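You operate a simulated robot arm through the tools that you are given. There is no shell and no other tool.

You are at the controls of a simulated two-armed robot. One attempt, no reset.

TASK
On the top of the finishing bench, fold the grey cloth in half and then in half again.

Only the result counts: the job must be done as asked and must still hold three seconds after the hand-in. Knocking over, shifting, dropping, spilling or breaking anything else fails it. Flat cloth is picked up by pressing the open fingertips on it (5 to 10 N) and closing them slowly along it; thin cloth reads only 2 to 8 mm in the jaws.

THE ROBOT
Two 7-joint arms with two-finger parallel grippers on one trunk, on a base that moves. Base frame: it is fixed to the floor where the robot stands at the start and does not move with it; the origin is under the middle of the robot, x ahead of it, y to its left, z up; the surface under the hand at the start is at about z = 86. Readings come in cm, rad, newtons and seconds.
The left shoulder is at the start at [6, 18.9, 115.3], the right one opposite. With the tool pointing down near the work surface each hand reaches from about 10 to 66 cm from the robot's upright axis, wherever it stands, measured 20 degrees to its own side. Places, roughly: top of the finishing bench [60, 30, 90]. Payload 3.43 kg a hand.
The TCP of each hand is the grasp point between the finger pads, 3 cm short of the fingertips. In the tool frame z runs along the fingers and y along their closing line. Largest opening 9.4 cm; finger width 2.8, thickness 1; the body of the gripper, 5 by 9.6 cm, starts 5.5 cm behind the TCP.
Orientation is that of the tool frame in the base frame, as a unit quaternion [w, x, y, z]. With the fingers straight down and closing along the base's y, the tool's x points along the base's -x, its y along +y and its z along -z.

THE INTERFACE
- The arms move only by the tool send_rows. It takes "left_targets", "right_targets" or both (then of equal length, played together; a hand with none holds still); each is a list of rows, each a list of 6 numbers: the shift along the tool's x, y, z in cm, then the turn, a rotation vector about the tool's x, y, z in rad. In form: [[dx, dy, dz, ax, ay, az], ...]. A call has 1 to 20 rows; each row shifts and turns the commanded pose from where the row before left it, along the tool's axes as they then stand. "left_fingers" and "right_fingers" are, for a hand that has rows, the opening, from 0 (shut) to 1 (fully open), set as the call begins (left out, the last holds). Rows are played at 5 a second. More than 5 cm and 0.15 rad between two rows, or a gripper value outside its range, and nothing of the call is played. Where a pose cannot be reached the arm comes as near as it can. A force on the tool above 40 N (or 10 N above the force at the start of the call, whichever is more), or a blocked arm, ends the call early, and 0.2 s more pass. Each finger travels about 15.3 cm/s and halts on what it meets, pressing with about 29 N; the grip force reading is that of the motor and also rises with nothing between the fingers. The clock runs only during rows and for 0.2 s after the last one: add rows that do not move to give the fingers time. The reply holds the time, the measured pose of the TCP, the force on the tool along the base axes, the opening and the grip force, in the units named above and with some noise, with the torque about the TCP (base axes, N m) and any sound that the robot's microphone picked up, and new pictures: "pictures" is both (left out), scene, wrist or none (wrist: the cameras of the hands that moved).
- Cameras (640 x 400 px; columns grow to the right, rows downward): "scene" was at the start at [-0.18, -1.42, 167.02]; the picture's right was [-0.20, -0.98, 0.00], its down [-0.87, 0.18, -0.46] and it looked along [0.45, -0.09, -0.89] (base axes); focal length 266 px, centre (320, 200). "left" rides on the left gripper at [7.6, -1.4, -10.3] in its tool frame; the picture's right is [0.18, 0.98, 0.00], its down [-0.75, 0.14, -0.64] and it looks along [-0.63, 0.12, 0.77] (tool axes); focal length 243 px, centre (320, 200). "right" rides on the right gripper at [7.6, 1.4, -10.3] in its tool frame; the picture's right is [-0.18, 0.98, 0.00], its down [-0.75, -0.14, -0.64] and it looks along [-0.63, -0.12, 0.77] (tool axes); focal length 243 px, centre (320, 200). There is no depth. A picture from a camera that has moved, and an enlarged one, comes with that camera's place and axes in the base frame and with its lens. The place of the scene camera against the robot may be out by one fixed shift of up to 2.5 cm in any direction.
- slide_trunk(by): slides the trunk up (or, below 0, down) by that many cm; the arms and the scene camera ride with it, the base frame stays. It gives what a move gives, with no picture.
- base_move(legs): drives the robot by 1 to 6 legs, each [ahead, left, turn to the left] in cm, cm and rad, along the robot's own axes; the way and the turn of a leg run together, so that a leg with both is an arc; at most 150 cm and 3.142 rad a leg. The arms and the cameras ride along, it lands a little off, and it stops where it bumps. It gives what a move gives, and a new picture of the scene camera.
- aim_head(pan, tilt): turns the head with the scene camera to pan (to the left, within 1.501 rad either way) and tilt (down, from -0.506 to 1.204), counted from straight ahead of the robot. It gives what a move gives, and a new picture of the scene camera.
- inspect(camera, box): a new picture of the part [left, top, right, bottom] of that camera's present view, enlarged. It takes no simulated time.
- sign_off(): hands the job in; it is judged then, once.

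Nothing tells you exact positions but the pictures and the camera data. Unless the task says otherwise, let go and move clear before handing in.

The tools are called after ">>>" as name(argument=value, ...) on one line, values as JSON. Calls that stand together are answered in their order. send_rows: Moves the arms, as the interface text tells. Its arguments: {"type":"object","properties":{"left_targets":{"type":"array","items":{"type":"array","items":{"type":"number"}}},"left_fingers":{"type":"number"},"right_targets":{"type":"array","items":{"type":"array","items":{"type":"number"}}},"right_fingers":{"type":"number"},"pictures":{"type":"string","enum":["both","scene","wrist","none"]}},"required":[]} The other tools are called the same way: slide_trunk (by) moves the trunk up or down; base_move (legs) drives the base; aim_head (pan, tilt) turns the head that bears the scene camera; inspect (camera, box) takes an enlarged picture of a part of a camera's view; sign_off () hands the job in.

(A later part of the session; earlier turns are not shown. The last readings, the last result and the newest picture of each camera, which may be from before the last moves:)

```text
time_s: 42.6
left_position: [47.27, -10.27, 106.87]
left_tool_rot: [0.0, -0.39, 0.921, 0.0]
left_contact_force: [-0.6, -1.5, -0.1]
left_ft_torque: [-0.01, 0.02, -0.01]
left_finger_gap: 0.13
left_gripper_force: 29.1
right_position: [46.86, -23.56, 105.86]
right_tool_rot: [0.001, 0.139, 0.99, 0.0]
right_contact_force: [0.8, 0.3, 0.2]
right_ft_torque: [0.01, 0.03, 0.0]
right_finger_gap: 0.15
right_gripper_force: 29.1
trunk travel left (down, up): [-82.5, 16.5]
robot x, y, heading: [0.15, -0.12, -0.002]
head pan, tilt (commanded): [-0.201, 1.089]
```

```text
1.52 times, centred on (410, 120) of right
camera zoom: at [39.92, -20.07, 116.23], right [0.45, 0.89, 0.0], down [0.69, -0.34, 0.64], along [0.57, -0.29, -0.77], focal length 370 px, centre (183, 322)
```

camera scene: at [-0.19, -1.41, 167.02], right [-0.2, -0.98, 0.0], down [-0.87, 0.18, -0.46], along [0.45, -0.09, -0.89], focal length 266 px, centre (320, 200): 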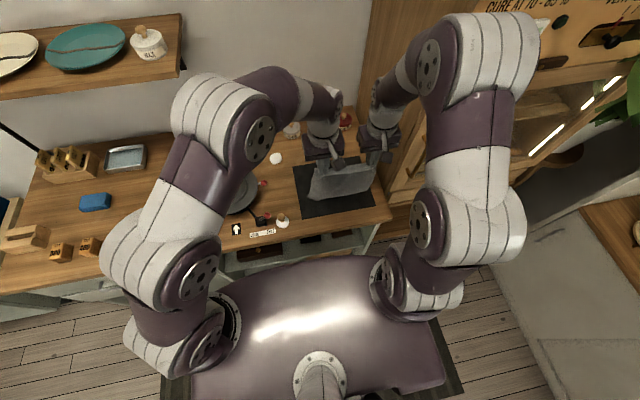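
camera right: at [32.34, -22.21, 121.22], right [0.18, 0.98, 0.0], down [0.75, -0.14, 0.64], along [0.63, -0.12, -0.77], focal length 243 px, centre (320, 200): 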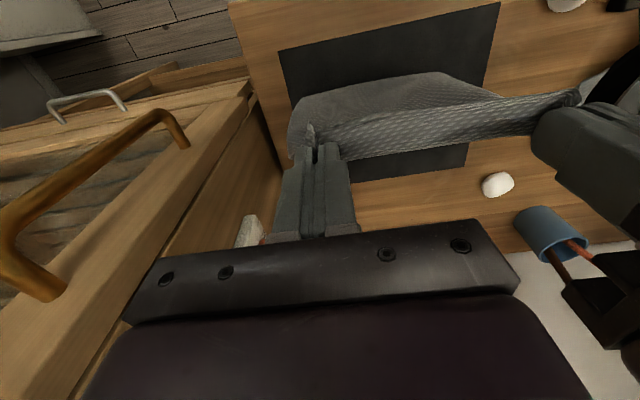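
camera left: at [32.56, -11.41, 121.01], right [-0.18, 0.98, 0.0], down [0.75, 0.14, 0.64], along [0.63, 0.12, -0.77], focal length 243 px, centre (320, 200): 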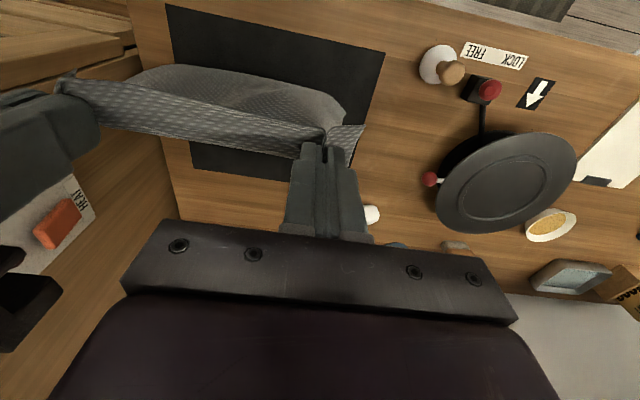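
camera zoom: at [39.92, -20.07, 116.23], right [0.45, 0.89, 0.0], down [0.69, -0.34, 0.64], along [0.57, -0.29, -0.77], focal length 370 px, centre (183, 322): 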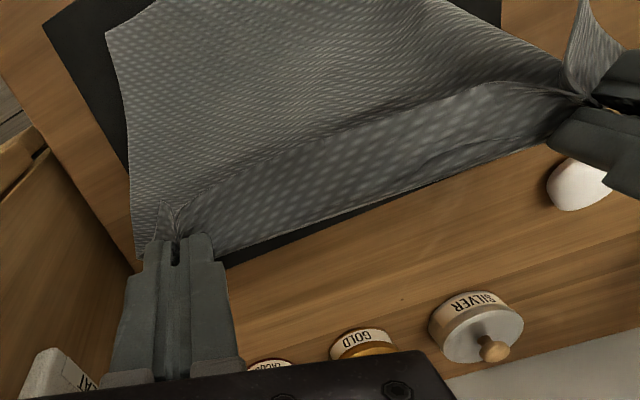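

Friction holds the free edge well, so the left corner stays put while the rest lies about 4–5 cm behind it. I'll pull the hands forward and slightly up so the main edge is dragged forward level with that corner.

>>> send_rows(left_targets=[[-0.697, -0.717, -0.3, 0, 0, 0], [-0.697, -0.717, -0.4, 0, 0, 0], [-0.697, -0.717, -0.4, 0, 0, 0], [-0.697, -0.717, -0.4, 0, 0, 0], [-0.697, -0.717, -0.4, 0, 0, 0], [0, 0, 0, 0, 0, 0], [0, 0, 0, 0, 0, 0]], right_targets=[[-0.961, 0.276, -0.4, 0, 0, 0], [-0.961, 0.276, -0.4, 0, 0, 0], [-0.961, 0.276, -0.4, 0, 0, 0], [-0.961, 0.276, -0.5, 0, 0, 0], [-0.961, 0.276, -0.5, 0, 0, 0], [0, 0, 0, 0, 0, 0], [0, 0, 0, 0, 0, 0]], pictures="none")

>>> inspect(camera="scene", box=[290, 140, 400, 210])

```text
time_s: 44.2
left_position: [50.41, -8.94, 107.72]
left_tool_rot: [0.0, -0.389, 0.921, -0.001]
left_contact_force: [2.0, -15.3, 0.3]
left_ft_torque: [-0.49, -0.11, 0.07]
left_finger_gap: 0.2
left_gripper_force: 28.5
left hand out of reach, approached as far as the arm can: row 3, 4, 5
right_position: [51.68, -23.66, 108.21]
right_tool_rot: [-0.001, 0.139, 0.99, 0.0]
right_contact_force: [-2.2, 14.7, -0.2]
right_ft_torque: [0.45, 0.07, 0.05]
right_finger_gap: 0.19
right_gripper_force: 29.2
trunk travel left (down, up): [-82.5, 16.5]
robot x, y, heading: [0.13, -0.05, -0.003]
head pan, tilt (commanded): [-0.201, 1.089]
```

```text
5.71 times, centred on (345, 175) of scene
camera zoom: at [-0.15, -1.42, 167.02], right [-0.2, -0.98, 0.0], down [-0.87, 0.18, -0.46], along [0.45, -0.09, -0.89], focal length 1518 px, centre (177, 343)
```

zoom: 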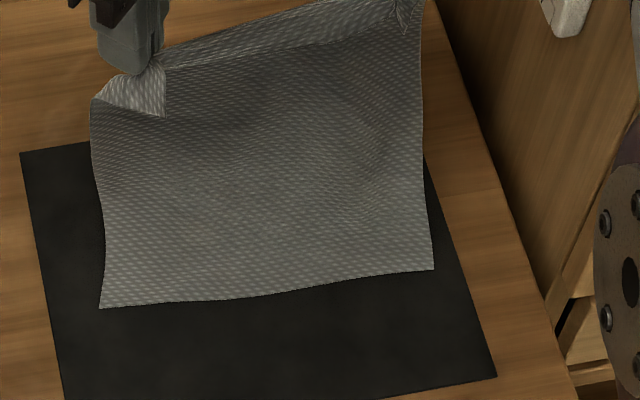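

The free edge is now beautifully straight at x≈45, but the left arm hit its reach limit because of its yaw. I'll un-yaw the left hand gradually while lowering both hands a little to keep slack.

>>> send_rows(left_targets=[[0, 0, 0.5, 0, 0, 0.14], [0, 0, 0.5, 0, 0, 0.14], [0, 0, 0.5, 0, 0, 0.14], [0, 0, 0.5, 0, 0, 0.14], [0, 0, 0, 0, 0, 0], [0, 0, 0, 0, 0, 0]], right_targets=[[0, 0, 0.5, 0, 0, 0], [0, 0, 0.5, 0, 0, 0], [0, 0, 0.5, 0, 0, 0], [0, 0, 0.5, 0, 0, 0], [0, 0, 0, 0, 0, 0], [0, 0, 0, 0, 0, 0]], pictures="none")

>>> inspect(camera="scene", box=[290, 140, 400, 210])

```text
time_s: 45.6
left_position: [50.38, -8.91, 105.75]
left_tool_rot: [0.0, -0.119, 0.993, -0.001]
left_contact_force: [4.8, -27.8, 0.6]
left_ft_torque: [-0.81, -0.13, 0.4]
left_finger_gap: 0.17
left_gripper_force: 28.9
right_position: [51.83, -23.75, 106.27]
right_tool_rot: [0.0, 0.139, 0.99, 0.0]
right_contact_force: [-5.1, 28.1, -1.4]
right_ft_torque: [0.87, 0.16, -0.03]
right_finger_gap: 0.21
right_gripper_force: 29.4
trunk travel left (down, up): [-82.5, 16.5]
robot x, y, heading: [0.41, -0.09, 0.0]
head pan, tilt (commanded): [-0.201, 1.089]
```

```text
5.71 times, centred on (345, 175) of scene
camera zoom: at [-0.17, -1.42, 167.02], right [-0.2, -0.98, 0.0], down [-0.87, 0.18, -0.46], along [0.45, -0.09, -0.89], focal length 1518 px, centre (177, 343)
```

zoom: 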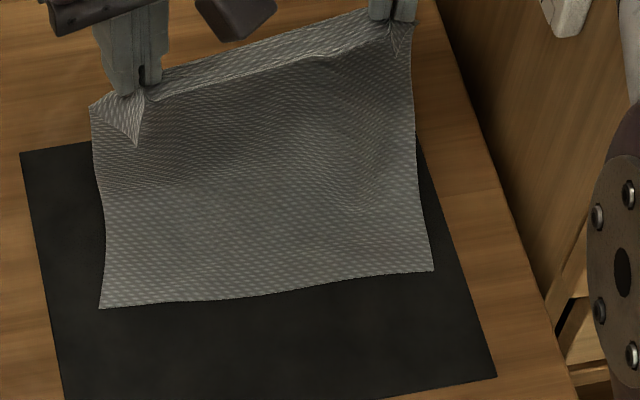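

The free edge is still straight, but the hands are now stretching the cloth at 28 N. I'll immediately bring the left hand inward and forward to relax it.

>>> send_rows(left_targets=[[-0.3, -0.5, 0, 0, 0, 0], [-0.33, -0.53, 0, 0, 0, 0], [-0.33, -0.53, 0, 0, 0, 0], [0, 0, 0, 0, 0, 0]], pictures="none")

>>> inspect(camera="scene", box=[290, 140, 400, 210])

>>> inspect(camera="right", box=[200, 0, 620, 240])

>>> inspect(camera="left", box=[20, 0, 440, 240])

```text
time_s: 46.6
left_position: [51.06, -9.77, 105.38]
left_tool_rot: [0.001, -0.12, 0.993, 0.001]
left_contact_force: [0.3, -5.1, 0.9]
left_ft_torque: [-0.16, -0.02, 0.08]
left_finger_gap: 0.18
left_gripper_force: 29.1
left hand out of reach, approached as far as the arm can: row 3
right_position: [51.73, -23.78, 106.22]
right_tool_rot: [0.0, 0.139, 0.99, 0.0]
right_contact_force: [-0.8, 4.2, -0.3]
right_ft_torque: [0.13, 0.02, 0.03]
right_finger_gap: 0.19
right_gripper_force: 28.9
trunk travel left (down, up): [-82.5, 16.5]
robot x, y, heading: [0.14, 0.15, -0.006]
head pan, tilt (commanded): [-0.201, 1.089]
```

```text
5.71 times, centred on (345, 175) of scene
camera zoom: at [-0.17, -1.42, 167.02], right [-0.2, -0.98, 0.0], down [-0.87, 0.18, -0.46], along [0.45, -0.09, -0.89], focal length 1518 px, centre (177, 343)
```

zoom: 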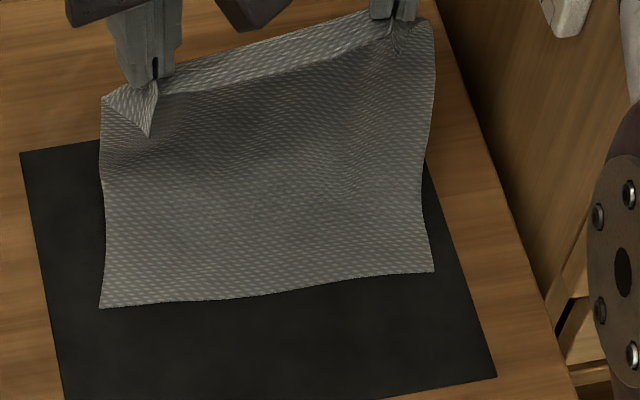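

```text
1.52 times, centred on (410, 120) of right
camera zoom: at [44.93, -20.2, 116.5], right [0.45, 0.89, 0.0], down [0.68, -0.34, 0.64], along [0.57, -0.29, -0.77], focal length 370 px, centre (183, 322)
```

zoom: 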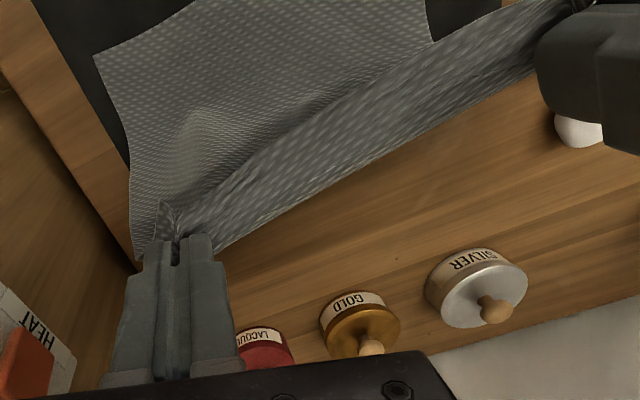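

```text
1.52 times, centred on (230, 120) of left
camera zoom: at [43.88, -12.9, 115.53], right [-0.41, 0.91, 0.0], down [0.7, 0.32, 0.64], along [0.58, 0.27, -0.77], focal length 370 px, centre (457, 322)
```

zoom: 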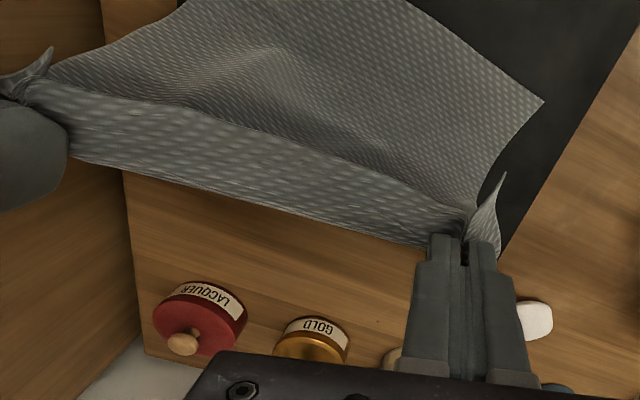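

The tension is relaxed and the free edge remains straight. Since the left arm is at its forward limit, I'll now lower both hands almost straight down (right easing back slightly), letting the cloth bulge forward into the fold.

>>> send_rows(left_targets=[[0, 0, 0.8, 0, 0, 0], [0, 0, 0.8, 0, 0, 0], [0, 0, 0.8, 0, 0, 0], [0, 0, 0.8, 0, 0, 0], [0, 0, 0, 0, 0, 0]], right_targets=[[0.32, -0.092, 0.95, 0, 0, 0], [0.32, -0.092, 0.95, 0, 0, 0], [0.32, -0.092, 0.95, 0, 0, 0], [0.32, -0.092, 0.95, 0, 0, 0], [0, 0, 0, 0, 0, 0]], pictures="none")

>>> inspect(camera="scene", box=[290, 140, 400, 210])

>>> inspect(camera="right", box=[200, 0, 620, 240])

```text
time_s: 47.8
left_position: [51.12, -9.8, 102.11]
left_tool_rot: [0.0, -0.119, 0.993, 0.0]
left_contact_force: [0.5, -2.8, 0.1]
left_ft_torque: [-0.06, 0.01, 0.0]
left_finger_gap: 0.17
left_gripper_force: 29.4
right_position: [50.42, -23.76, 102.44]
right_tool_rot: [0.0, 0.14, 0.99, -0.001]
right_contact_force: [-0.3, 1.5, -0.9]
right_ft_torque: [0.06, -0.01, 0.03]
right_finger_gap: 0.17
right_gripper_force: 29.0
trunk travel left (down, up): [-82.5, 16.5]
robot x, y, heading: [0.04, -0.28, -0.001]
head pan, tilt (commanded): [-0.201, 1.089]
```

```text
5.71 times, centred on (345, 175) of scene
camera zoom: at [-0.18, -1.41, 167.02], right [-0.2, -0.98, 0.0], down [-0.87, 0.18, -0.46], along [0.45, -0.09, -0.89], focal length 1518 px, centre (177, 343)
```

zoom: 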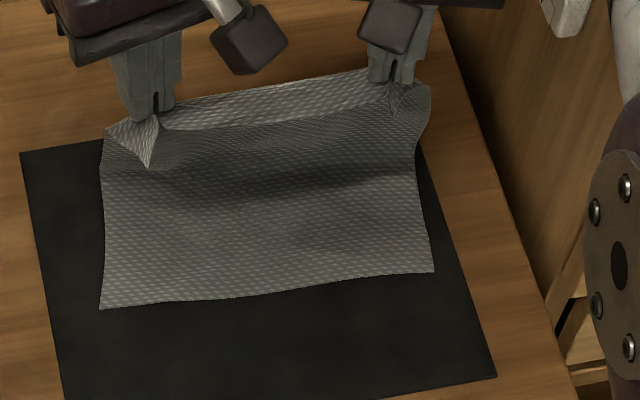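

```text
1.52 times, centred on (410, 120) of right
camera zoom: at [43.52, -20.18, 112.74], right [0.45, 0.89, 0.0], down [0.69, -0.34, 0.64], along [0.57, -0.29, -0.77], focal length 370 px, centre (183, 322)
```

zoom: 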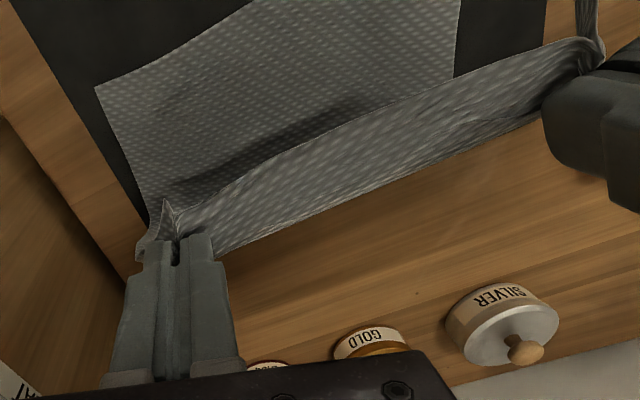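

The lower half is lying flat and straight, and the fold is beginning to bulge forward. I'll keep lowering while drawing the hands back toward the free edge.

>>> send_rows(left_targets=[[0.19, 0.047, 0.9, 0, 0, 0], [0.19, 0.047, 0.9, 0, 0, 0], [0.19, 0.047, 0.9, 0, 0, 0], [0.19, 0.047, 0.9, 0, 0, 0], [0.29, 0.07, 0.9, 0, 0, 0], [0.29, 0.07, 0.9, 0, 0, 0], [0, 0, 0, 0, 0, 0]], right_targets=[[0.29, -0.083, 0.95, 0, 0, 0], [0.29, -0.083, 0.95, 0, 0, 0], [0.29, -0.083, 0.95, 0, 0, 0], [0.29, -0.083, 0.95, 0, 0, 0], [0.38, -0.11, 0.95, 0, 0, 0], [0.38, -0.11, 0.95, 0, 0, 0], [0, 0, 0, 0, 0, 0]], pictures="none")

>>> inspect(camera="scene", box=[290, 140, 400, 210])

>>> inspect(camera="right", box=[200, 0, 620, 240])

>>> inspect(camera="left", box=[20, 0, 440, 240])

```text
time_s: 49.4
left_position: [49.82, -9.83, 96.68]
left_tool_rot: [0.0, -0.12, 0.993, 0.0]
left_contact_force: [-0.7, -1.0, 0.9]
left_ft_torque: [-0.02, 0.04, 0.02]
left_finger_gap: 0.15
left_gripper_force: 28.6
right_position: [48.28, -23.61, 96.67]
right_tool_rot: [-0.001, 0.139, 0.99, 0.0]
right_contact_force: [-0.1, 0.7, -0.1]
right_ft_torque: [0.02, 0.01, -0.02]
right_finger_gap: 0.18
right_gripper_force: 28.8
trunk travel left (down, up): [-82.5, 16.5]
robot x, y, heading: [0.21, 0.03, -0.0]
head pan, tilt (commanded): [-0.201, 1.089]
```

```text
5.71 times, centred on (345, 175) of scene
camera zoom: at [-0.18, -1.41, 167.02], right [-0.2, -0.98, 0.0], down [-0.87, 0.18, -0.46], along [0.45, -0.09, -0.89], focal length 1518 px, centre (177, 343)
```

zoom: 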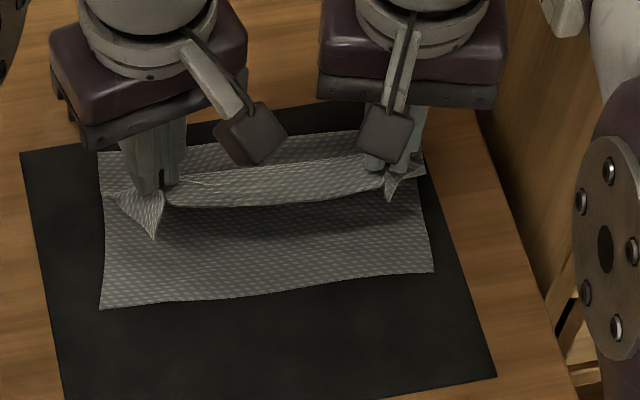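

```text
1.52 times, centred on (410, 120) of right
camera zoom: at [41.5, -20.1, 106.92], right [0.45, 0.89, 0.0], down [0.69, -0.34, 0.64], along [0.57, -0.29, -0.77], focal length 370 px, centre (183, 322)
```

zoom: 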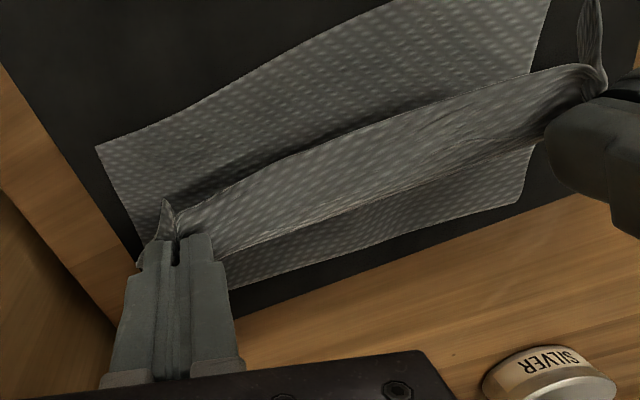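

```text
1.52 times, centred on (230, 120) of left
camera zoom: at [42.6, -12.9, 106.89], right [-0.41, 0.91, 0.0], down [0.7, 0.32, 0.64], along [0.58, 0.27, -0.77], focal length 370 px, centre (457, 322)
```

zoom: 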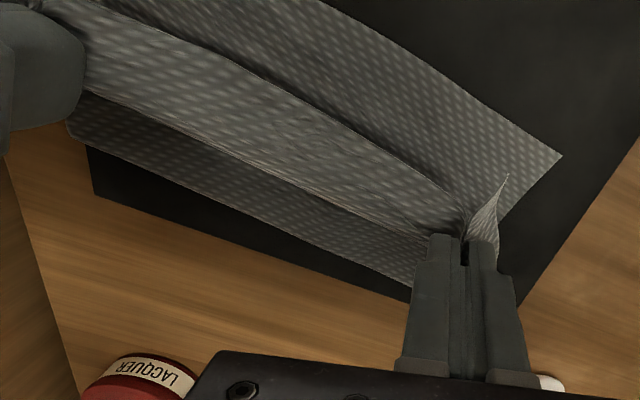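

The fold is forming very well, with the fold line near x≈56. I'll remove the yaws and bring both hands down and back to set the held edge on top of the free edge.

>>> send_rows(left_targets=[[0.2, -0.15, 0.8, 0, 0, 0.12], [0.2, -0.15, 0.8, 0, 0, 0.12], [0.4, 0, 0.9, 0, 0, 0], [0.4, 0, 0.9, 0, 0, 0], [0.4, 0, 0.9, 0, 0, 0], [0.4, 0, 0.9, 0, 0, 0], [0, 0, 0, 0, 0, 0]], right_targets=[[0.2, 0.1, 0.8, 0, 0, -0.14], [0.2, 0.1, 0.8, 0, 0, -0.14], [0.5, 0, 0.9, 0, 0, 0], [0.5, 0, 0.9, 0, 0, 0], [0.5, 0, 0.9, 0, 0, 0], [0.5, 0, 0.9, 0, 0, 0], [0, 0, 0, 0, 0, 0]], pictures="none")

>>> inspect(camera="scene", box=[290, 140, 400, 210])

>>> inspect(camera="right", box=[200, 0, 620, 240])

>>> inspect(camera="left", box=[20, 0, 440, 240])

```text
time_s: 51.0
left_position: [47.74, -10.25, 91.55]
left_tool_rot: [0.0, 0.0, 1.0, 0.0]
left_contact_force: [-0.3, 0.0, -0.3]
left_ft_torque: [0.0, 0.05, 0.0]
left_finger_gap: 0.18
left_gripper_force: 29.3
right_position: [46.07, -23.3, 91.43]
right_tool_rot: [0.0, 0.0, 1.0, 0.001]
right_contact_force: [-1.1, -0.4, 0.0]
right_ft_torque: [0.01, 0.01, -0.03]
right_finger_gap: 0.17
right_gripper_force: 28.6
trunk travel left (down, up): [-82.5, 16.5]
robot x, y, heading: [0.11, 0.2, 0.003]
head pan, tilt (commanded): [-0.201, 1.089]
```

```text
5.71 times, centred on (345, 175) of scene
camera zoom: at [-0.17, -1.41, 167.02], right [-0.2, -0.98, 0.0], down [-0.87, 0.18, -0.46], along [0.45, -0.09, -0.89], focal length 1518 px, centre (177, 343)
```

zoom: 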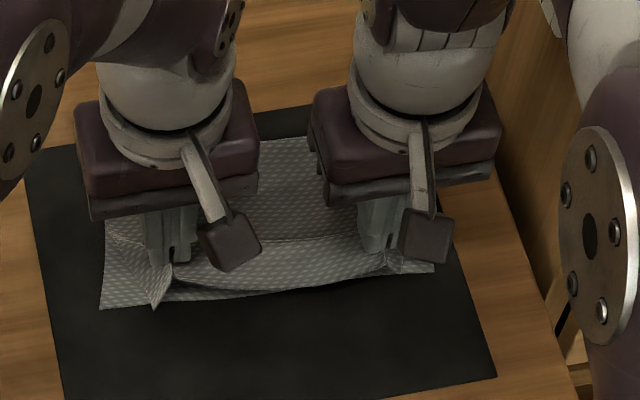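

```text
1.52 times, centred on (410, 120) of right
camera zoom: at [38.47, -21.82, 101.76], right [0.18, 0.98, 0.0], down [0.75, -0.14, 0.64], along [0.63, -0.12, -0.77], focal length 370 px, centre (183, 322)
```

zoom: 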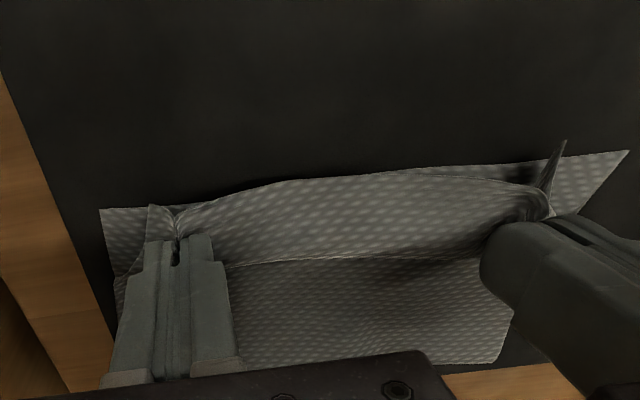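

```text
1.52 times, centred on (230, 120) of left
camera zoom: at [40.01, -11.61, 101.71], right [-0.18, 0.98, 0.0], down [0.75, 0.14, 0.64], along [0.63, 0.12, -0.77], focal length 370 px, centre (457, 322)
```

zoom: 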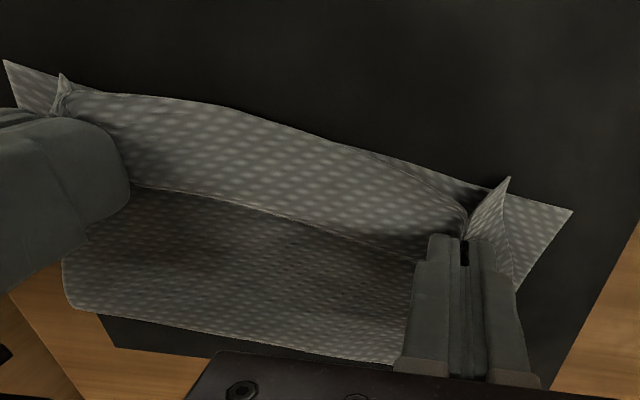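

The held edge is hovering right over the free edge, well aligned. I'll lower the last centimetre gently and then open the fingers slowly.

>>> send_rows(left_targets=[[0, 0, 0.4, 0, 0, 0], [0, 0, 0.4, 0, 0, 0], [0, 0, 0.4, 0, 0, 0], [0, 0, 0.2, 0, 0, 0], [0, 0, 0, 0, 0, 0]], right_targets=[[0, 0, 0.4, 0, 0, 0], [0, 0, 0.4, 0, 0, 0], [0, 0, 0.4, 0, 0, 0], [0, 0, 0.1, 0, 0, 0], [0, 0, 0, 0, 0, 0]], pictures="none")

>>> inspect(camera="right", box=[200, 0, 620, 240])

>>> inspect(camera="left", box=[20, 0, 440, 240])

```text
time_s: 52.2
left_position: [47.89, -10.15, 90.13]
left_tool_rot: [0.0, 0.001, 1.0, 0.0]
left_contact_force: [-0.2, -0.5, 1.0]
left_ft_torque: [-0.02, 0.04, 0.04]
left_finger_gap: 0.19
left_gripper_force: 29.1
right_position: [46.1, -23.39, 90.2]
right_tool_rot: [0.0, 0.0, 1.0, 0.0]
right_contact_force: [0.1, 0.6, 0.7]
right_ft_torque: [0.02, -0.05, -0.04]
right_finger_gap: 0.17
right_gripper_force: 29.0
trunk travel left (down, up): [-82.5, 16.5]
robot x, y, heading: [-0.32, -0.06, 0.0]
head pan, tilt (commanded): [-0.201, 1.089]
```

```text
1.52 times, centred on (410, 120) of right
camera zoom: at [38.53, -21.85, 100.46], right [0.18, 0.98, 0.0], down [0.75, -0.14, 0.64], along [0.63, -0.12, -0.77], focal length 370 px, centre (183, 322)
```

zoom: 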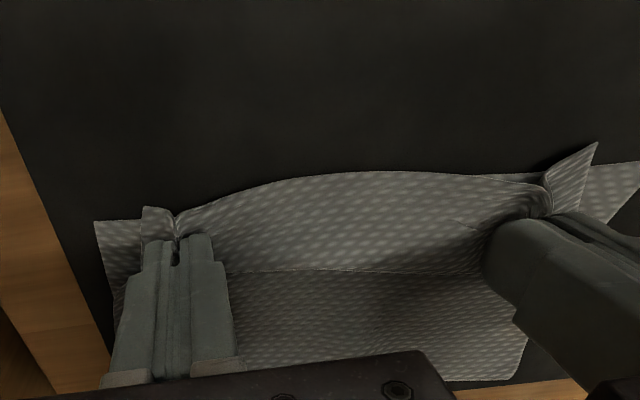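

```text
1.52 times, centred on (230, 120) of left
camera zoom: at [40.03, -11.54, 100.32], right [-0.18, 0.98, 0.0], down [0.75, 0.14, 0.64], along [0.63, 0.12, -0.77], focal length 370 px, centre (457, 322)
```

zoom: 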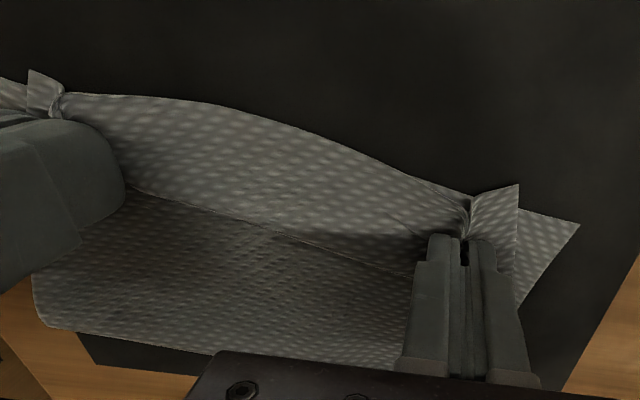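

Contact is just starting. I'll spread the hands slightly to smooth the top edge, then open the fingers slowly.

>>> send_rows(left_targets=[[0, 0.2, 0.1, 0, 0, 0], [0, 0.2, 0.1, 0, 0, 0], [0, 0, 0, 0, 0, 0]], right_targets=[[0, -0.2, 0.1, 0, 0, 0], [0, -0.2, 0.1, 0, 0, 0], [0, 0, 0, 0, 0, 0]], pictures="none")

>>> send_rows(left_targets=[[0, 0, 0, 0, 0, 0], [0, 0, 0, 0, 0, 0]], right_targets=[[0, 0, 0, 0, 0, 0], [0, 0, 0, 0, 0, 0]], left_fingers=0.06, right_fingers=0.06, pictures="none")

>>> send_rows(left_targets=[[0, 0, 0, 0, 0, 0], [0, 0, 0, 0, 0, 0]], right_targets=[[0, 0, 0, 0, 0, 0], [0, 0, 0, 0, 0, 0]], left_fingers=0.2, right_fingers=0.2, pictures="wrist")

```text
time_s: 53.0
left_position: [47.72, -9.88, 89.94]
left_tool_rot: [0.001, 0.0, 1.0, -0.001]
left_contact_force: [-0.3, -10.5, 3.1]
left_ft_torque: [-0.35, 0.02, 0.21]
left_finger_gap: 0.21
left_gripper_force: 28.7
right_position: [46.09, -23.77, 89.99]
right_tool_rot: [0.001, 0.0, 1.0, 0.0]
right_contact_force: [0.6, 10.2, 0.5]
right_ft_torque: [0.32, -0.03, -0.1]
right_finger_gap: 0.18
right_gripper_force: 28.9
trunk travel left (down, up): [-82.5, 16.5]
robot x, y, heading: [-0.26, 0.41, -0.001]
head pan, tilt (commanded): [-0.201, 1.089]
```

```text
time_s: 53.6
left_position: [47.64, -9.72, 89.88]
left_tool_rot: [0.0, 0.001, 1.0, 0.0]
left_contact_force: [-0.1, 0.3, -0.4]
left_ft_torque: [0.01, 0.0, 0.0]
left_finger_gap: 0.56
left_gripper_force: 0.0
right_position: [46.15, -23.75, 89.96]
right_tool_rot: [0.0, 0.0, 1.0, 0.0]
right_contact_force: [0.2, 0.9, 0.6]
right_ft_torque: [-0.01, -0.05, -0.02]
right_finger_gap: 0.55
right_gripper_force: 0.1
trunk travel left (down, up): [-82.5, 16.5]
robot x, y, heading: [0.18, 0.18, 0.003]
head pan, tilt (commanded): [-0.201, 1.089]
```

```text
time_s: 54.2
left_position: [47.85, -9.87, 89.77]
left_tool_rot: [0.001, 0.0, 1.0, -0.001]
left_contact_force: [0.6, 0.1, 0.5]
left_ft_torque: [0.01, -0.01, 0.02]
left_finger_gap: 1.86
left_gripper_force: 0.0
right_position: [46.15, -23.84, 89.98]
right_tool_rot: [0.0, 0.0, 1.0, 0.0]
right_contact_force: [-0.7, 0.1, 0.6]
right_ft_torque: [0.0, 0.01, 0.01]
right_finger_gap: 1.88
right_gripper_force: 0.1
trunk travel left (down, up): [-82.5, 16.5]
robot x, y, heading: [0.06, -0.09, 0.003]
head pan, tilt (commanded): [-0.201, 1.089]
camera right: at [38.59, -22.31, 100.29], right [0.18, 0.98, 0.0], down [0.75, -0.14, 0.64], along [0.63, -0.12, -0.77], focal length 243 px, centre (320, 200)
camera left: at [40.0, -11.16, 100.09], right [-0.18, 0.98, 0.0], down [0.75, 0.14, 0.64], along [0.63, 0.12, -0.77], focal length 243 px, centre (320, 200)
```

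right: 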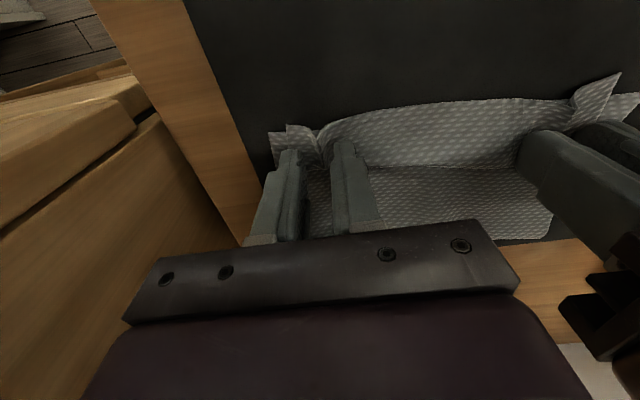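
left: 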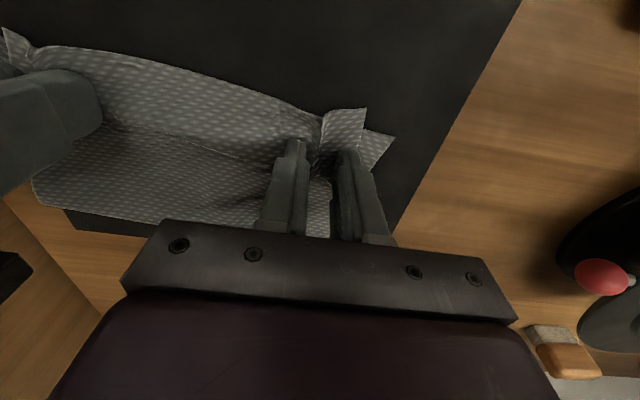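

Both hands have let go; some gather wrinkles remain at the pinches. I'll lift both hands clear and look at the half-folded cloth.

>>> send_rows(left_targets=[[0, 0, -0.5, 0, 0, 0], [0, 0, -1.5, 0, 0, 0], [0, 0, -3, 0, 0, 0], [0, 0, -4, 0, 0, 0], [1, 2, -3, 0, 0, 0], [2, 3, 0, 0, 0, 0], [2, 3, 0, 0, 0, 0], [0, 0, 0, 0, 0, 0]], right_targets=[[0, 0, -0.5, 0, 0, 0], [0, 0, -1.5, 0, 0, 0], [0, 0, -3, 0, 0, 0], [0, 0, -4, 0, 0, 0], [1, -1, -3, 0, 0, 0], [3, -1, 0, 0, 0, 0], [3, 0, 0, 0, 0, 0], [0, 0, 0, 0, 0, 0]], pictures="both")

>>> inspect(camera="scene", box=[290, 140, 400, 210])

```text
time_s: 56.0
left_position: [42.99, -2.01, 101.87]
left_tool_rot: [-0.001, 0.0, 1.0, 0.001]
left_contact_force: [0.2, -0.8, -0.2]
left_ft_torque: [0.0, 0.0, 0.0]
left_finger_gap: 1.88
left_gripper_force: 0.0
right_position: [39.11, -25.65, 101.68]
right_tool_rot: [-0.001, 0.0, 1.0, 0.0]
right_contact_force: [0.6, -0.2, 0.1]
right_ft_torque: [0.04, -0.03, -0.01]
right_finger_gap: 1.86
right_gripper_force: 0.0
trunk travel left (down, up): [-82.5, 16.5]
robot x, y, heading: [0.16, 0.08, -0.003]
head pan, tilt (commanded): [-0.201, 1.089]
camera scene: at [-0.05, -1.49, 167.02], right [-0.2, -0.98, 0.0], down [-0.87, 0.18, -0.46], along [0.45, -0.09, -0.89], focal length 266 px, centre (320, 200)
camera right: at [31.63, -24.15, 112.1], right [0.18, 0.98, 0.0], down [0.75, -0.14, 0.64], along [0.63, -0.12, -0.77], focal length 243 px, centre (320, 200)
camera left: at [35.26, -3.24, 112.09], right [-0.18, 0.98, 0.0], down [0.75, 0.14, 0.64], along [0.63, 0.12, -0.77], focal length 243 px, centre (320, 200)
```

scene: 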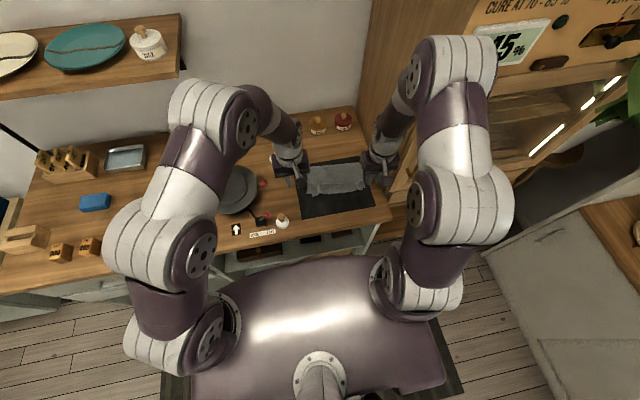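
right: 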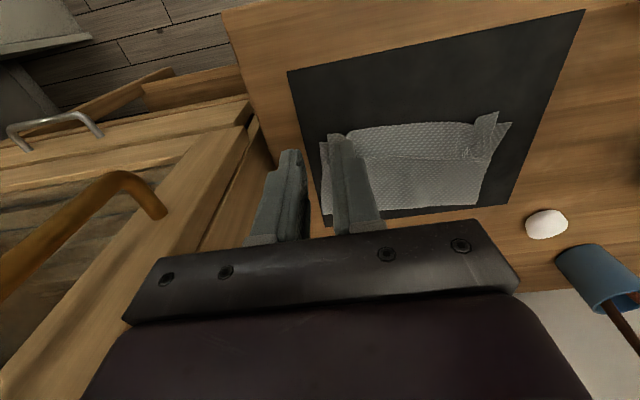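
left: 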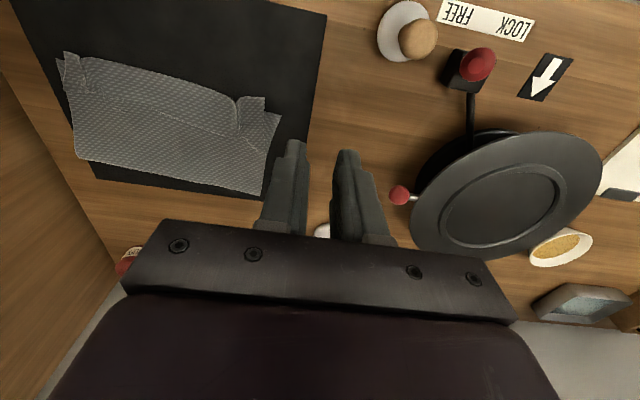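

```text
5.71 times, centred on (345, 175) of scene
camera zoom: at [-0.05, -1.49, 167.02], right [-0.2, -0.98, 0.0], down [-0.87, 0.18, -0.46], along [0.45, -0.09, -0.89], focal length 1518 px, centre (177, 343)
```

zoom: 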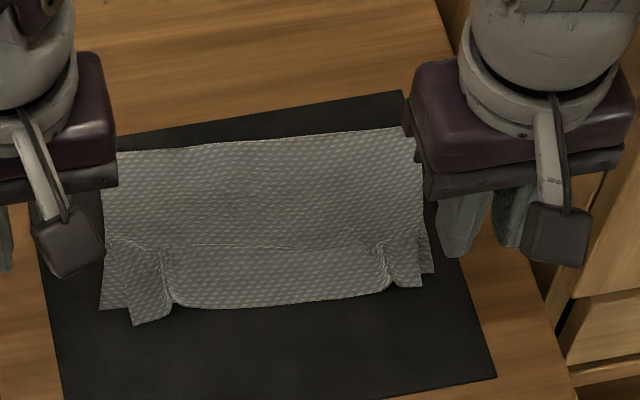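

The first fold came out well: the top layer overhangs the lower edge by about 1 cm and is a bit narrower because of two gather wrinkles near its corners. I'll close the fingertips and bring them above the two corner flaps, to smooth them outward and back before the second fold.

>>> send_rows(left_targets=[[-1.3, -2.0, 0, 0, 0, 0], [-1.3, -2.0, 2.0, 0, 0, 0], [-1.2, -2.0, 3.0, 0, 0, 0], [0, 0, 2.9, 0, 0, 0], [0, 0, 0, 0, 0, 0]], right_targets=[[-2.2, 0.4, 0, 0, 0, 0], [-2.2, 0.4, 2.0, 0, 0, 0], [-2.1, 0.45, 3.0, 0, 0, 0], [0, 0, 2.7, 0, 0, 0], [0, 0, 0, 0, 0, 0]], left_fingers=0.0, right_fingers=0.0, pictures="none")

>>> inspect(camera="left", box=[200, 60, 480, 240])

>>> inspect(camera="right", box=[200, 60, 480, 240])

```text
time_s: 57.2
left_position: [46.5, -7.81, 93.96]
left_tool_rot: [0.0, 0.0, 1.0, 0.001]
left_contact_force: [-0.6, -0.1, -0.3]
left_ft_torque: [0.02, 0.01, 0.0]
left_finger_gap: 0.0
left_gripper_force: 29.1
right_position: [45.49, -24.38, 94.33]
right_tool_rot: [0.0, 0.0, 1.0, 0.0]
right_contact_force: [0.6, 0.4, -0.2]
right_ft_torque: [-0.01, 0.0, 0.04]
right_finger_gap: 0.0
right_gripper_force: 28.7
trunk travel left (down, up): [-82.5, 16.5]
robot x, y, heading: [-0.04, 0.05, -0.001]
head pan, tilt (commanded): [-0.201, 1.089]
```

```text
2.22 times, centred on (340, 150) of left
camera zoom: at [38.87, -9.22, 104.32], right [-0.18, 0.98, 0.0], down [0.75, 0.14, 0.64], along [0.63, 0.12, -0.77], focal length 539 px, centre (276, 311)
```

zoom: 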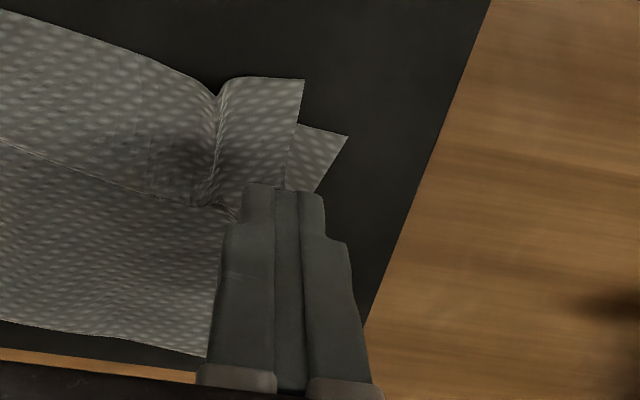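

```text
2.22 times, centred on (340, 150) of right
camera zoom: at [37.91, -22.94, 104.64], right [0.18, 0.98, 0.0], down [0.75, -0.14, 0.64], along [0.63, -0.12, -0.77], focal length 539 px, centre (276, 311)
```

zoom: 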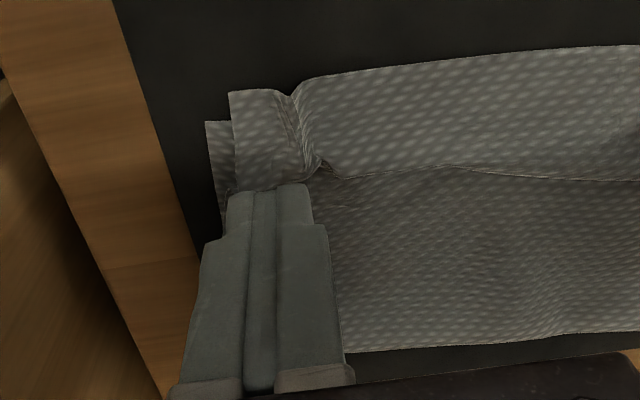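

I can see both flaps clearly: the left upper corner needs to go about 1.7 cm back and 1.9 cm outward, the right one about 1 cm each way. I'll position over the flaps and descend gently to contact.

>>> send_rows(left_targets=[[0.7, -0.5, 1.0, 0, 0, 0], [0, 0, 1.5, 0, 0, 0], [0, 0, 1.0, 0, 0, 0], [0, 0, 0, 0, 0, 0]], right_targets=[[0.6, -0.2, 1.2, 0, 0, 0], [0, 0, 1.5, 0, 0, 0], [0, 0, 1.1, 0, 0, 0], [0, 0, 0, 0, 0, 0]], pictures="none")

>>> send_rows(left_targets=[[0, 0, 0.2, 0, 0, 0], [0, 0, 0.2, 0, 0, 0], [0, 0, 0, 0, 0, 0]], right_targets=[[0, 0, 0.2, 0, 0, 0], [0, 0, 0.2, 0, 0, 0], [0, 0, 0, 0, 0, 0]], pictures="none")

```text
time_s: 58.2
left_position: [45.82, -8.35, 90.71]
left_tool_rot: [0.001, 0.0, 1.0, 0.0]
left_contact_force: [-0.2, -0.4, -0.3]
left_ft_torque: [-0.01, 0.0, -0.02]
left_finger_gap: 0.02
left_gripper_force: 28.8
right_position: [44.84, -24.61, 90.49]
right_tool_rot: [0.0, 0.0, 1.0, 0.0]
right_contact_force: [0.1, -0.8, 0.7]
right_ft_torque: [0.0, 0.0, -0.01]
right_finger_gap: 0.01
right_gripper_force: 29.0
trunk travel left (down, up): [-82.5, 16.5]
robot x, y, heading: [-0.04, 0.22, -0.001]
head pan, tilt (commanded): [-0.201, 1.089]
```

```text
time_s: 59.0
left_position: [45.92, -8.28, 90.03]
left_tool_rot: [0.0, 0.0, 1.0, 0.001]
left_contact_force: [-0.1, 0.2, -0.1]
left_ft_torque: [-0.02, 0.02, -0.02]
left_finger_gap: 0.02
left_gripper_force: 28.5
right_position: [44.91, -24.67, 90.17]
right_tool_rot: [0.0, 0.0, 1.0, -0.001]
right_contact_force: [0.1, 0.2, 0.0]
right_ft_torque: [-0.02, -0.02, 0.0]
right_finger_gap: 0.0
right_gripper_force: 28.9
trunk travel left (down, up): [-82.5, 16.5]
robot x, y, heading: [0.1, -0.01, -0.001]
head pan, tilt (commanded): [-0.201, 1.089]
```

>>> send_rows(left_targets=[[0, 0, 0.2, 0, 0, 0], [0, 0, 0.15, 0, 0, 0], [0, 0, 0, 0, 0, 0]], right_targets=[[0, 0, 0.2, 0, 0, 0], [0, 0, 0.15, 0, 0, 0], [0, 0, 0, 0, 0, 0]], pictures="none")

```text
time_s: 59.8
left_position: [45.93, -8.36, 89.77]
left_tool_rot: [0.0, 0.0, 1.0, 0.0]
left_contact_force: [-0.3, -0.3, 0.3]
left_ft_torque: [-0.01, -0.02, 0.02]
left_finger_gap: 0.0
left_gripper_force: 28.7
right_position: [45.01, -24.7, 89.64]
right_tool_rot: [-0.001, 0.0, 1.0, 0.0]
right_contact_force: [0.0, 0.3, 0.1]
right_ft_torque: [-0.03, 0.03, -0.01]
right_finger_gap: 0.0
right_gripper_force: 28.9
trunk travel left (down, up): [-82.5, 16.5]
robot x, y, heading: [-0.01, -0.2, 0.0]
head pan, tilt (commanded): [-0.201, 1.089]
```

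>>> send_rows(left_targets=[[0, 0, 0.1, 0, 0, 0], [0, 0, 0, 0, 0, 0]], right_targets=[[0, 0, 0.1, 0, 0, 0], [0, 0, 0, 0, 0, 0]], pictures="none")

```text
time_s: 60.4
left_position: [45.96, -8.37, 89.65]
left_tool_rot: [0.001, 0.0, 1.0, 0.001]
left_contact_force: [0.0, 0.4, -0.2]
left_ft_torque: [0.01, 0.02, -0.01]
left_finger_gap: 0.0
left_gripper_force: 28.9
right_position: [45.04, -24.56, 89.61]
right_tool_rot: [0.0, 0.0, 1.0, 0.0]
right_contact_force: [-0.2, 0.6, 0.6]
right_ft_torque: [-0.02, 0.01, 0.01]
right_finger_gap: 0.0
right_gripper_force: 28.7
trunk travel left (down, up): [-82.5, 16.5]
robot x, y, heading: [0.31, -0.0, 0.002]
head pan, tilt (commanded): [-0.201, 1.089]
```

>>> send_rows(left_targets=[[0, 0, 0.08, 0, 0, 0], [0, 0, 0, 0, 0, 0]], right_targets=[[0, 0, 0.08, 0, 0, 0], [0, 0, 0, 0, 0, 0]], pictures="none")

>>> inspect(camera="left", box=[200, 60, 480, 240])

```text
time_s: 61.0
left_position: [45.85, -8.28, 89.55]
left_tool_rot: [0.0, 0.0, 1.0, 0.0]
left_contact_force: [-0.8, -0.1, 0.6]
left_ft_torque: [-0.01, 0.01, 0.01]
left_finger_gap: 0.0
left_gripper_force: 29.0
right_position: [45.05, -24.7, 89.68]
right_tool_rot: [0.0, 0.001, 1.0, 0.0]
right_contact_force: [-0.4, 0.5, 0.9]
right_ft_torque: [-0.01, -0.02, -0.01]
right_finger_gap: 0.0
right_gripper_force: 29.0
trunk travel left (down, up): [-82.5, 16.5]
robot x, y, heading: [-0.09, -0.03, -0.002]
head pan, tilt (commanded): [-0.201, 1.089]
```

```text
2.22 times, centred on (340, 150) of left
camera zoom: at [38.14, -9.64, 99.85], right [-0.18, 0.98, 0.0], down [0.75, 0.14, 0.64], along [0.63, 0.12, -0.77], focal length 539 px, centre (276, 311)
```

zoom: 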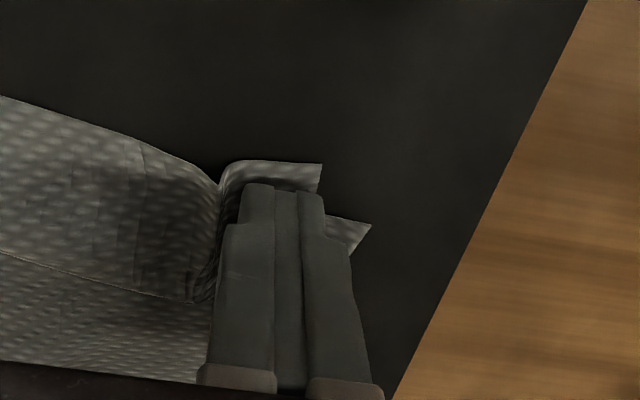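

The fingertips are just touching the flaps. I'll press slightly more and begin sliding outward and back.

>>> send_rows(left_targets=[[0, 0, 0.05, 0, 0, 0], [0, 0, 0, 0, 0, 0]], right_targets=[[0, 0, 0.05, 0, 0, 0], [0, 0, 0, 0, 0, 0]], pictures="none")

```text
time_s: 61.6
left_position: [45.87, -8.2, 89.5]
left_tool_rot: [0.0, 0.0, 1.0, 0.001]
left_contact_force: [0.6, -1.0, -0.8]
left_ft_torque: [0.02, -0.01, 0.01]
left_finger_gap: 0.01
left_gripper_force: 29.1
right_position: [45.08, -24.71, 89.54]
right_tool_rot: [0.0, 0.001, 1.0, 0.0]
right_contact_force: [0.3, 1.5, 2.4]
right_ft_torque: [-0.01, -0.03, 0.0]
right_finger_gap: 0.01
right_gripper_force: 29.2
trunk travel left (down, up): [-82.5, 16.5]
robot x, y, heading: [-0.13, -0.11, 0.001]
head pan, tilt (commanded): [-0.201, 1.089]
```

>>> send_rows(left_targets=[[0, 0, 0.06, 0, 0, 0], [0, 0, 0, 0, 0, 0]], right_targets=[[0, 0, 0.02, 0, 0, 0], [0, 0, 0, 0, 0, 0]], pictures="none")

```text
time_s: 62.2
left_position: [45.83, -8.35, 89.48]
left_tool_rot: [0.0, 0.0, 1.0, 0.0]
left_contact_force: [-0.7, -0.5, 0.7]
left_ft_torque: [0.0, -0.01, -0.01]
left_finger_gap: 0.0
left_gripper_force: 29.0
right_position: [45.02, -24.73, 89.49]
right_tool_rot: [0.0, -0.001, 1.0, 0.001]
right_contact_force: [0.9, 1.0, 3.9]
right_ft_torque: [0.03, -0.05, 0.0]
right_finger_gap: 0.0
right_gripper_force: 28.7
trunk travel left (down, up): [-82.5, 16.5]
robot x, y, heading: [0.19, -0.18, 0.0]
head pan, tilt (commanded): [-0.201, 1.089]
```

>>> send_rows(left_targets=[[0, 0, 0.06, 0, 0, 0], [0, 0, 0, 0, 0, 0]], right_targets=[[0, 0, 0.0, 0, 0, 0], [0, 0, 0, 0, 0, 0]], pictures="none")

>>> send_rows(left_targets=[[-0.1, 0.3, 0, 0, 0, 0], [-0.2, 0.3, 0, 0, 0, 0], [-0.2, 0.3, 0, 0, 0, 0], [0, 0, 0, 0, 0, 0]], right_targets=[[-0.1, -0.2, 0, 0, 0, 0], [-0.15, -0.2, 0, 0, 0, 0], [-0.15, -0.2, 0, 0, 0, 0], [0, 0, 0, 0, 0, 0]], pictures="none")

>>> inspect(camera="left", box=[200, 60, 480, 240])

>>> inspect(camera="right", box=[200, 60, 480, 240])

```text
time_s: 62.8
left_position: [45.88, -8.28, 89.4]
left_tool_rot: [0.0, 0.0, 1.0, 0.001]
left_contact_force: [-0.6, -0.1, 2.6]
left_ft_torque: [-0.01, 0.01, -0.01]
left_finger_gap: 0.01
left_gripper_force: 28.7
right_position: [45.12, -24.82, 89.42]
right_tool_rot: [0.0, 0.001, 1.0, 0.0]
right_contact_force: [1.2, 1.2, 3.7]
right_ft_torque: [0.02, -0.08, 0.0]
right_finger_gap: 0.0
right_gripper_force: 29.4
trunk travel left (down, up): [-82.5, 16.5]
robot x, y, heading: [0.17, 0.03, -0.003]
head pan, tilt (commanded): [-0.201, 1.089]
```

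```text
time_s: 63.8
left_position: [46.33, -7.33, 89.43]
left_tool_rot: [0.001, 0.0, 1.0, -0.001]
left_contact_force: [0.1, -1.5, 5.7]
left_ft_torque: [-0.08, 0.05, 0.02]
left_finger_gap: 0.0
left_gripper_force: 29.0
right_position: [45.32, -25.4, 89.55]
right_tool_rot: [0.001, 0.0, 1.0, -0.001]
right_contact_force: [-1.1, 0.6, 4.3]
right_ft_torque: [0.05, -0.01, 0.01]
right_finger_gap: 0.01
right_gripper_force: 29.0
trunk travel left (down, up): [-82.5, 16.5]
robot x, y, heading: [-0.29, 0.33, -0.004]
head pan, tilt (commanded): [-0.201, 1.089]
```

```text
2.22 times, centred on (340, 150) of left
camera zoom: at [38.58, -8.76, 99.71], right [-0.18, 0.98, 0.0], down [0.75, 0.14, 0.64], along [0.63, 0.12, -0.77], focal length 539 px, centre (276, 311)
```

zoom: 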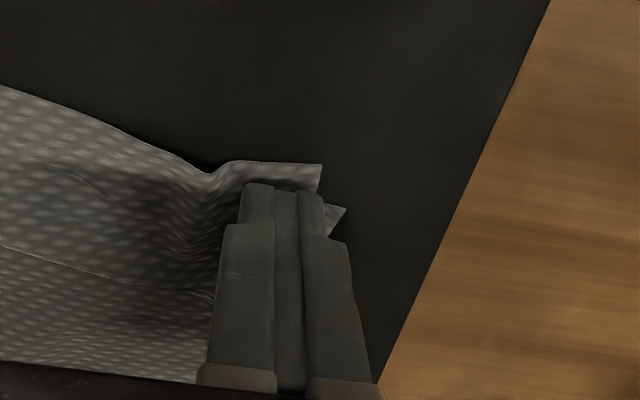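

```text
2.22 times, centred on (340, 150) of right
camera zoom: at [37.71, -23.86, 99.8], right [0.18, 0.98, 0.0], down [0.75, -0.14, 0.64], along [0.63, -0.12, -0.77], focal length 539 px, centre (276, 311)
```

zoom: 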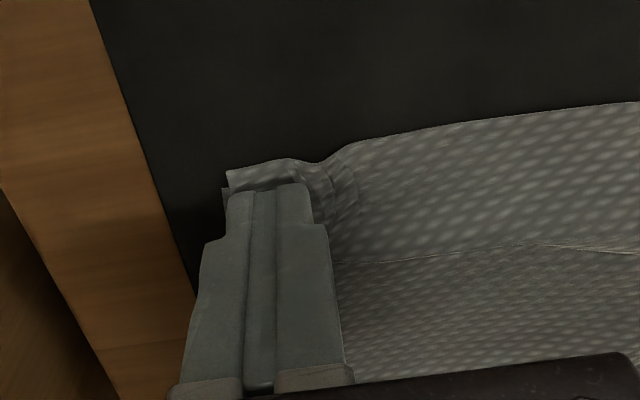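

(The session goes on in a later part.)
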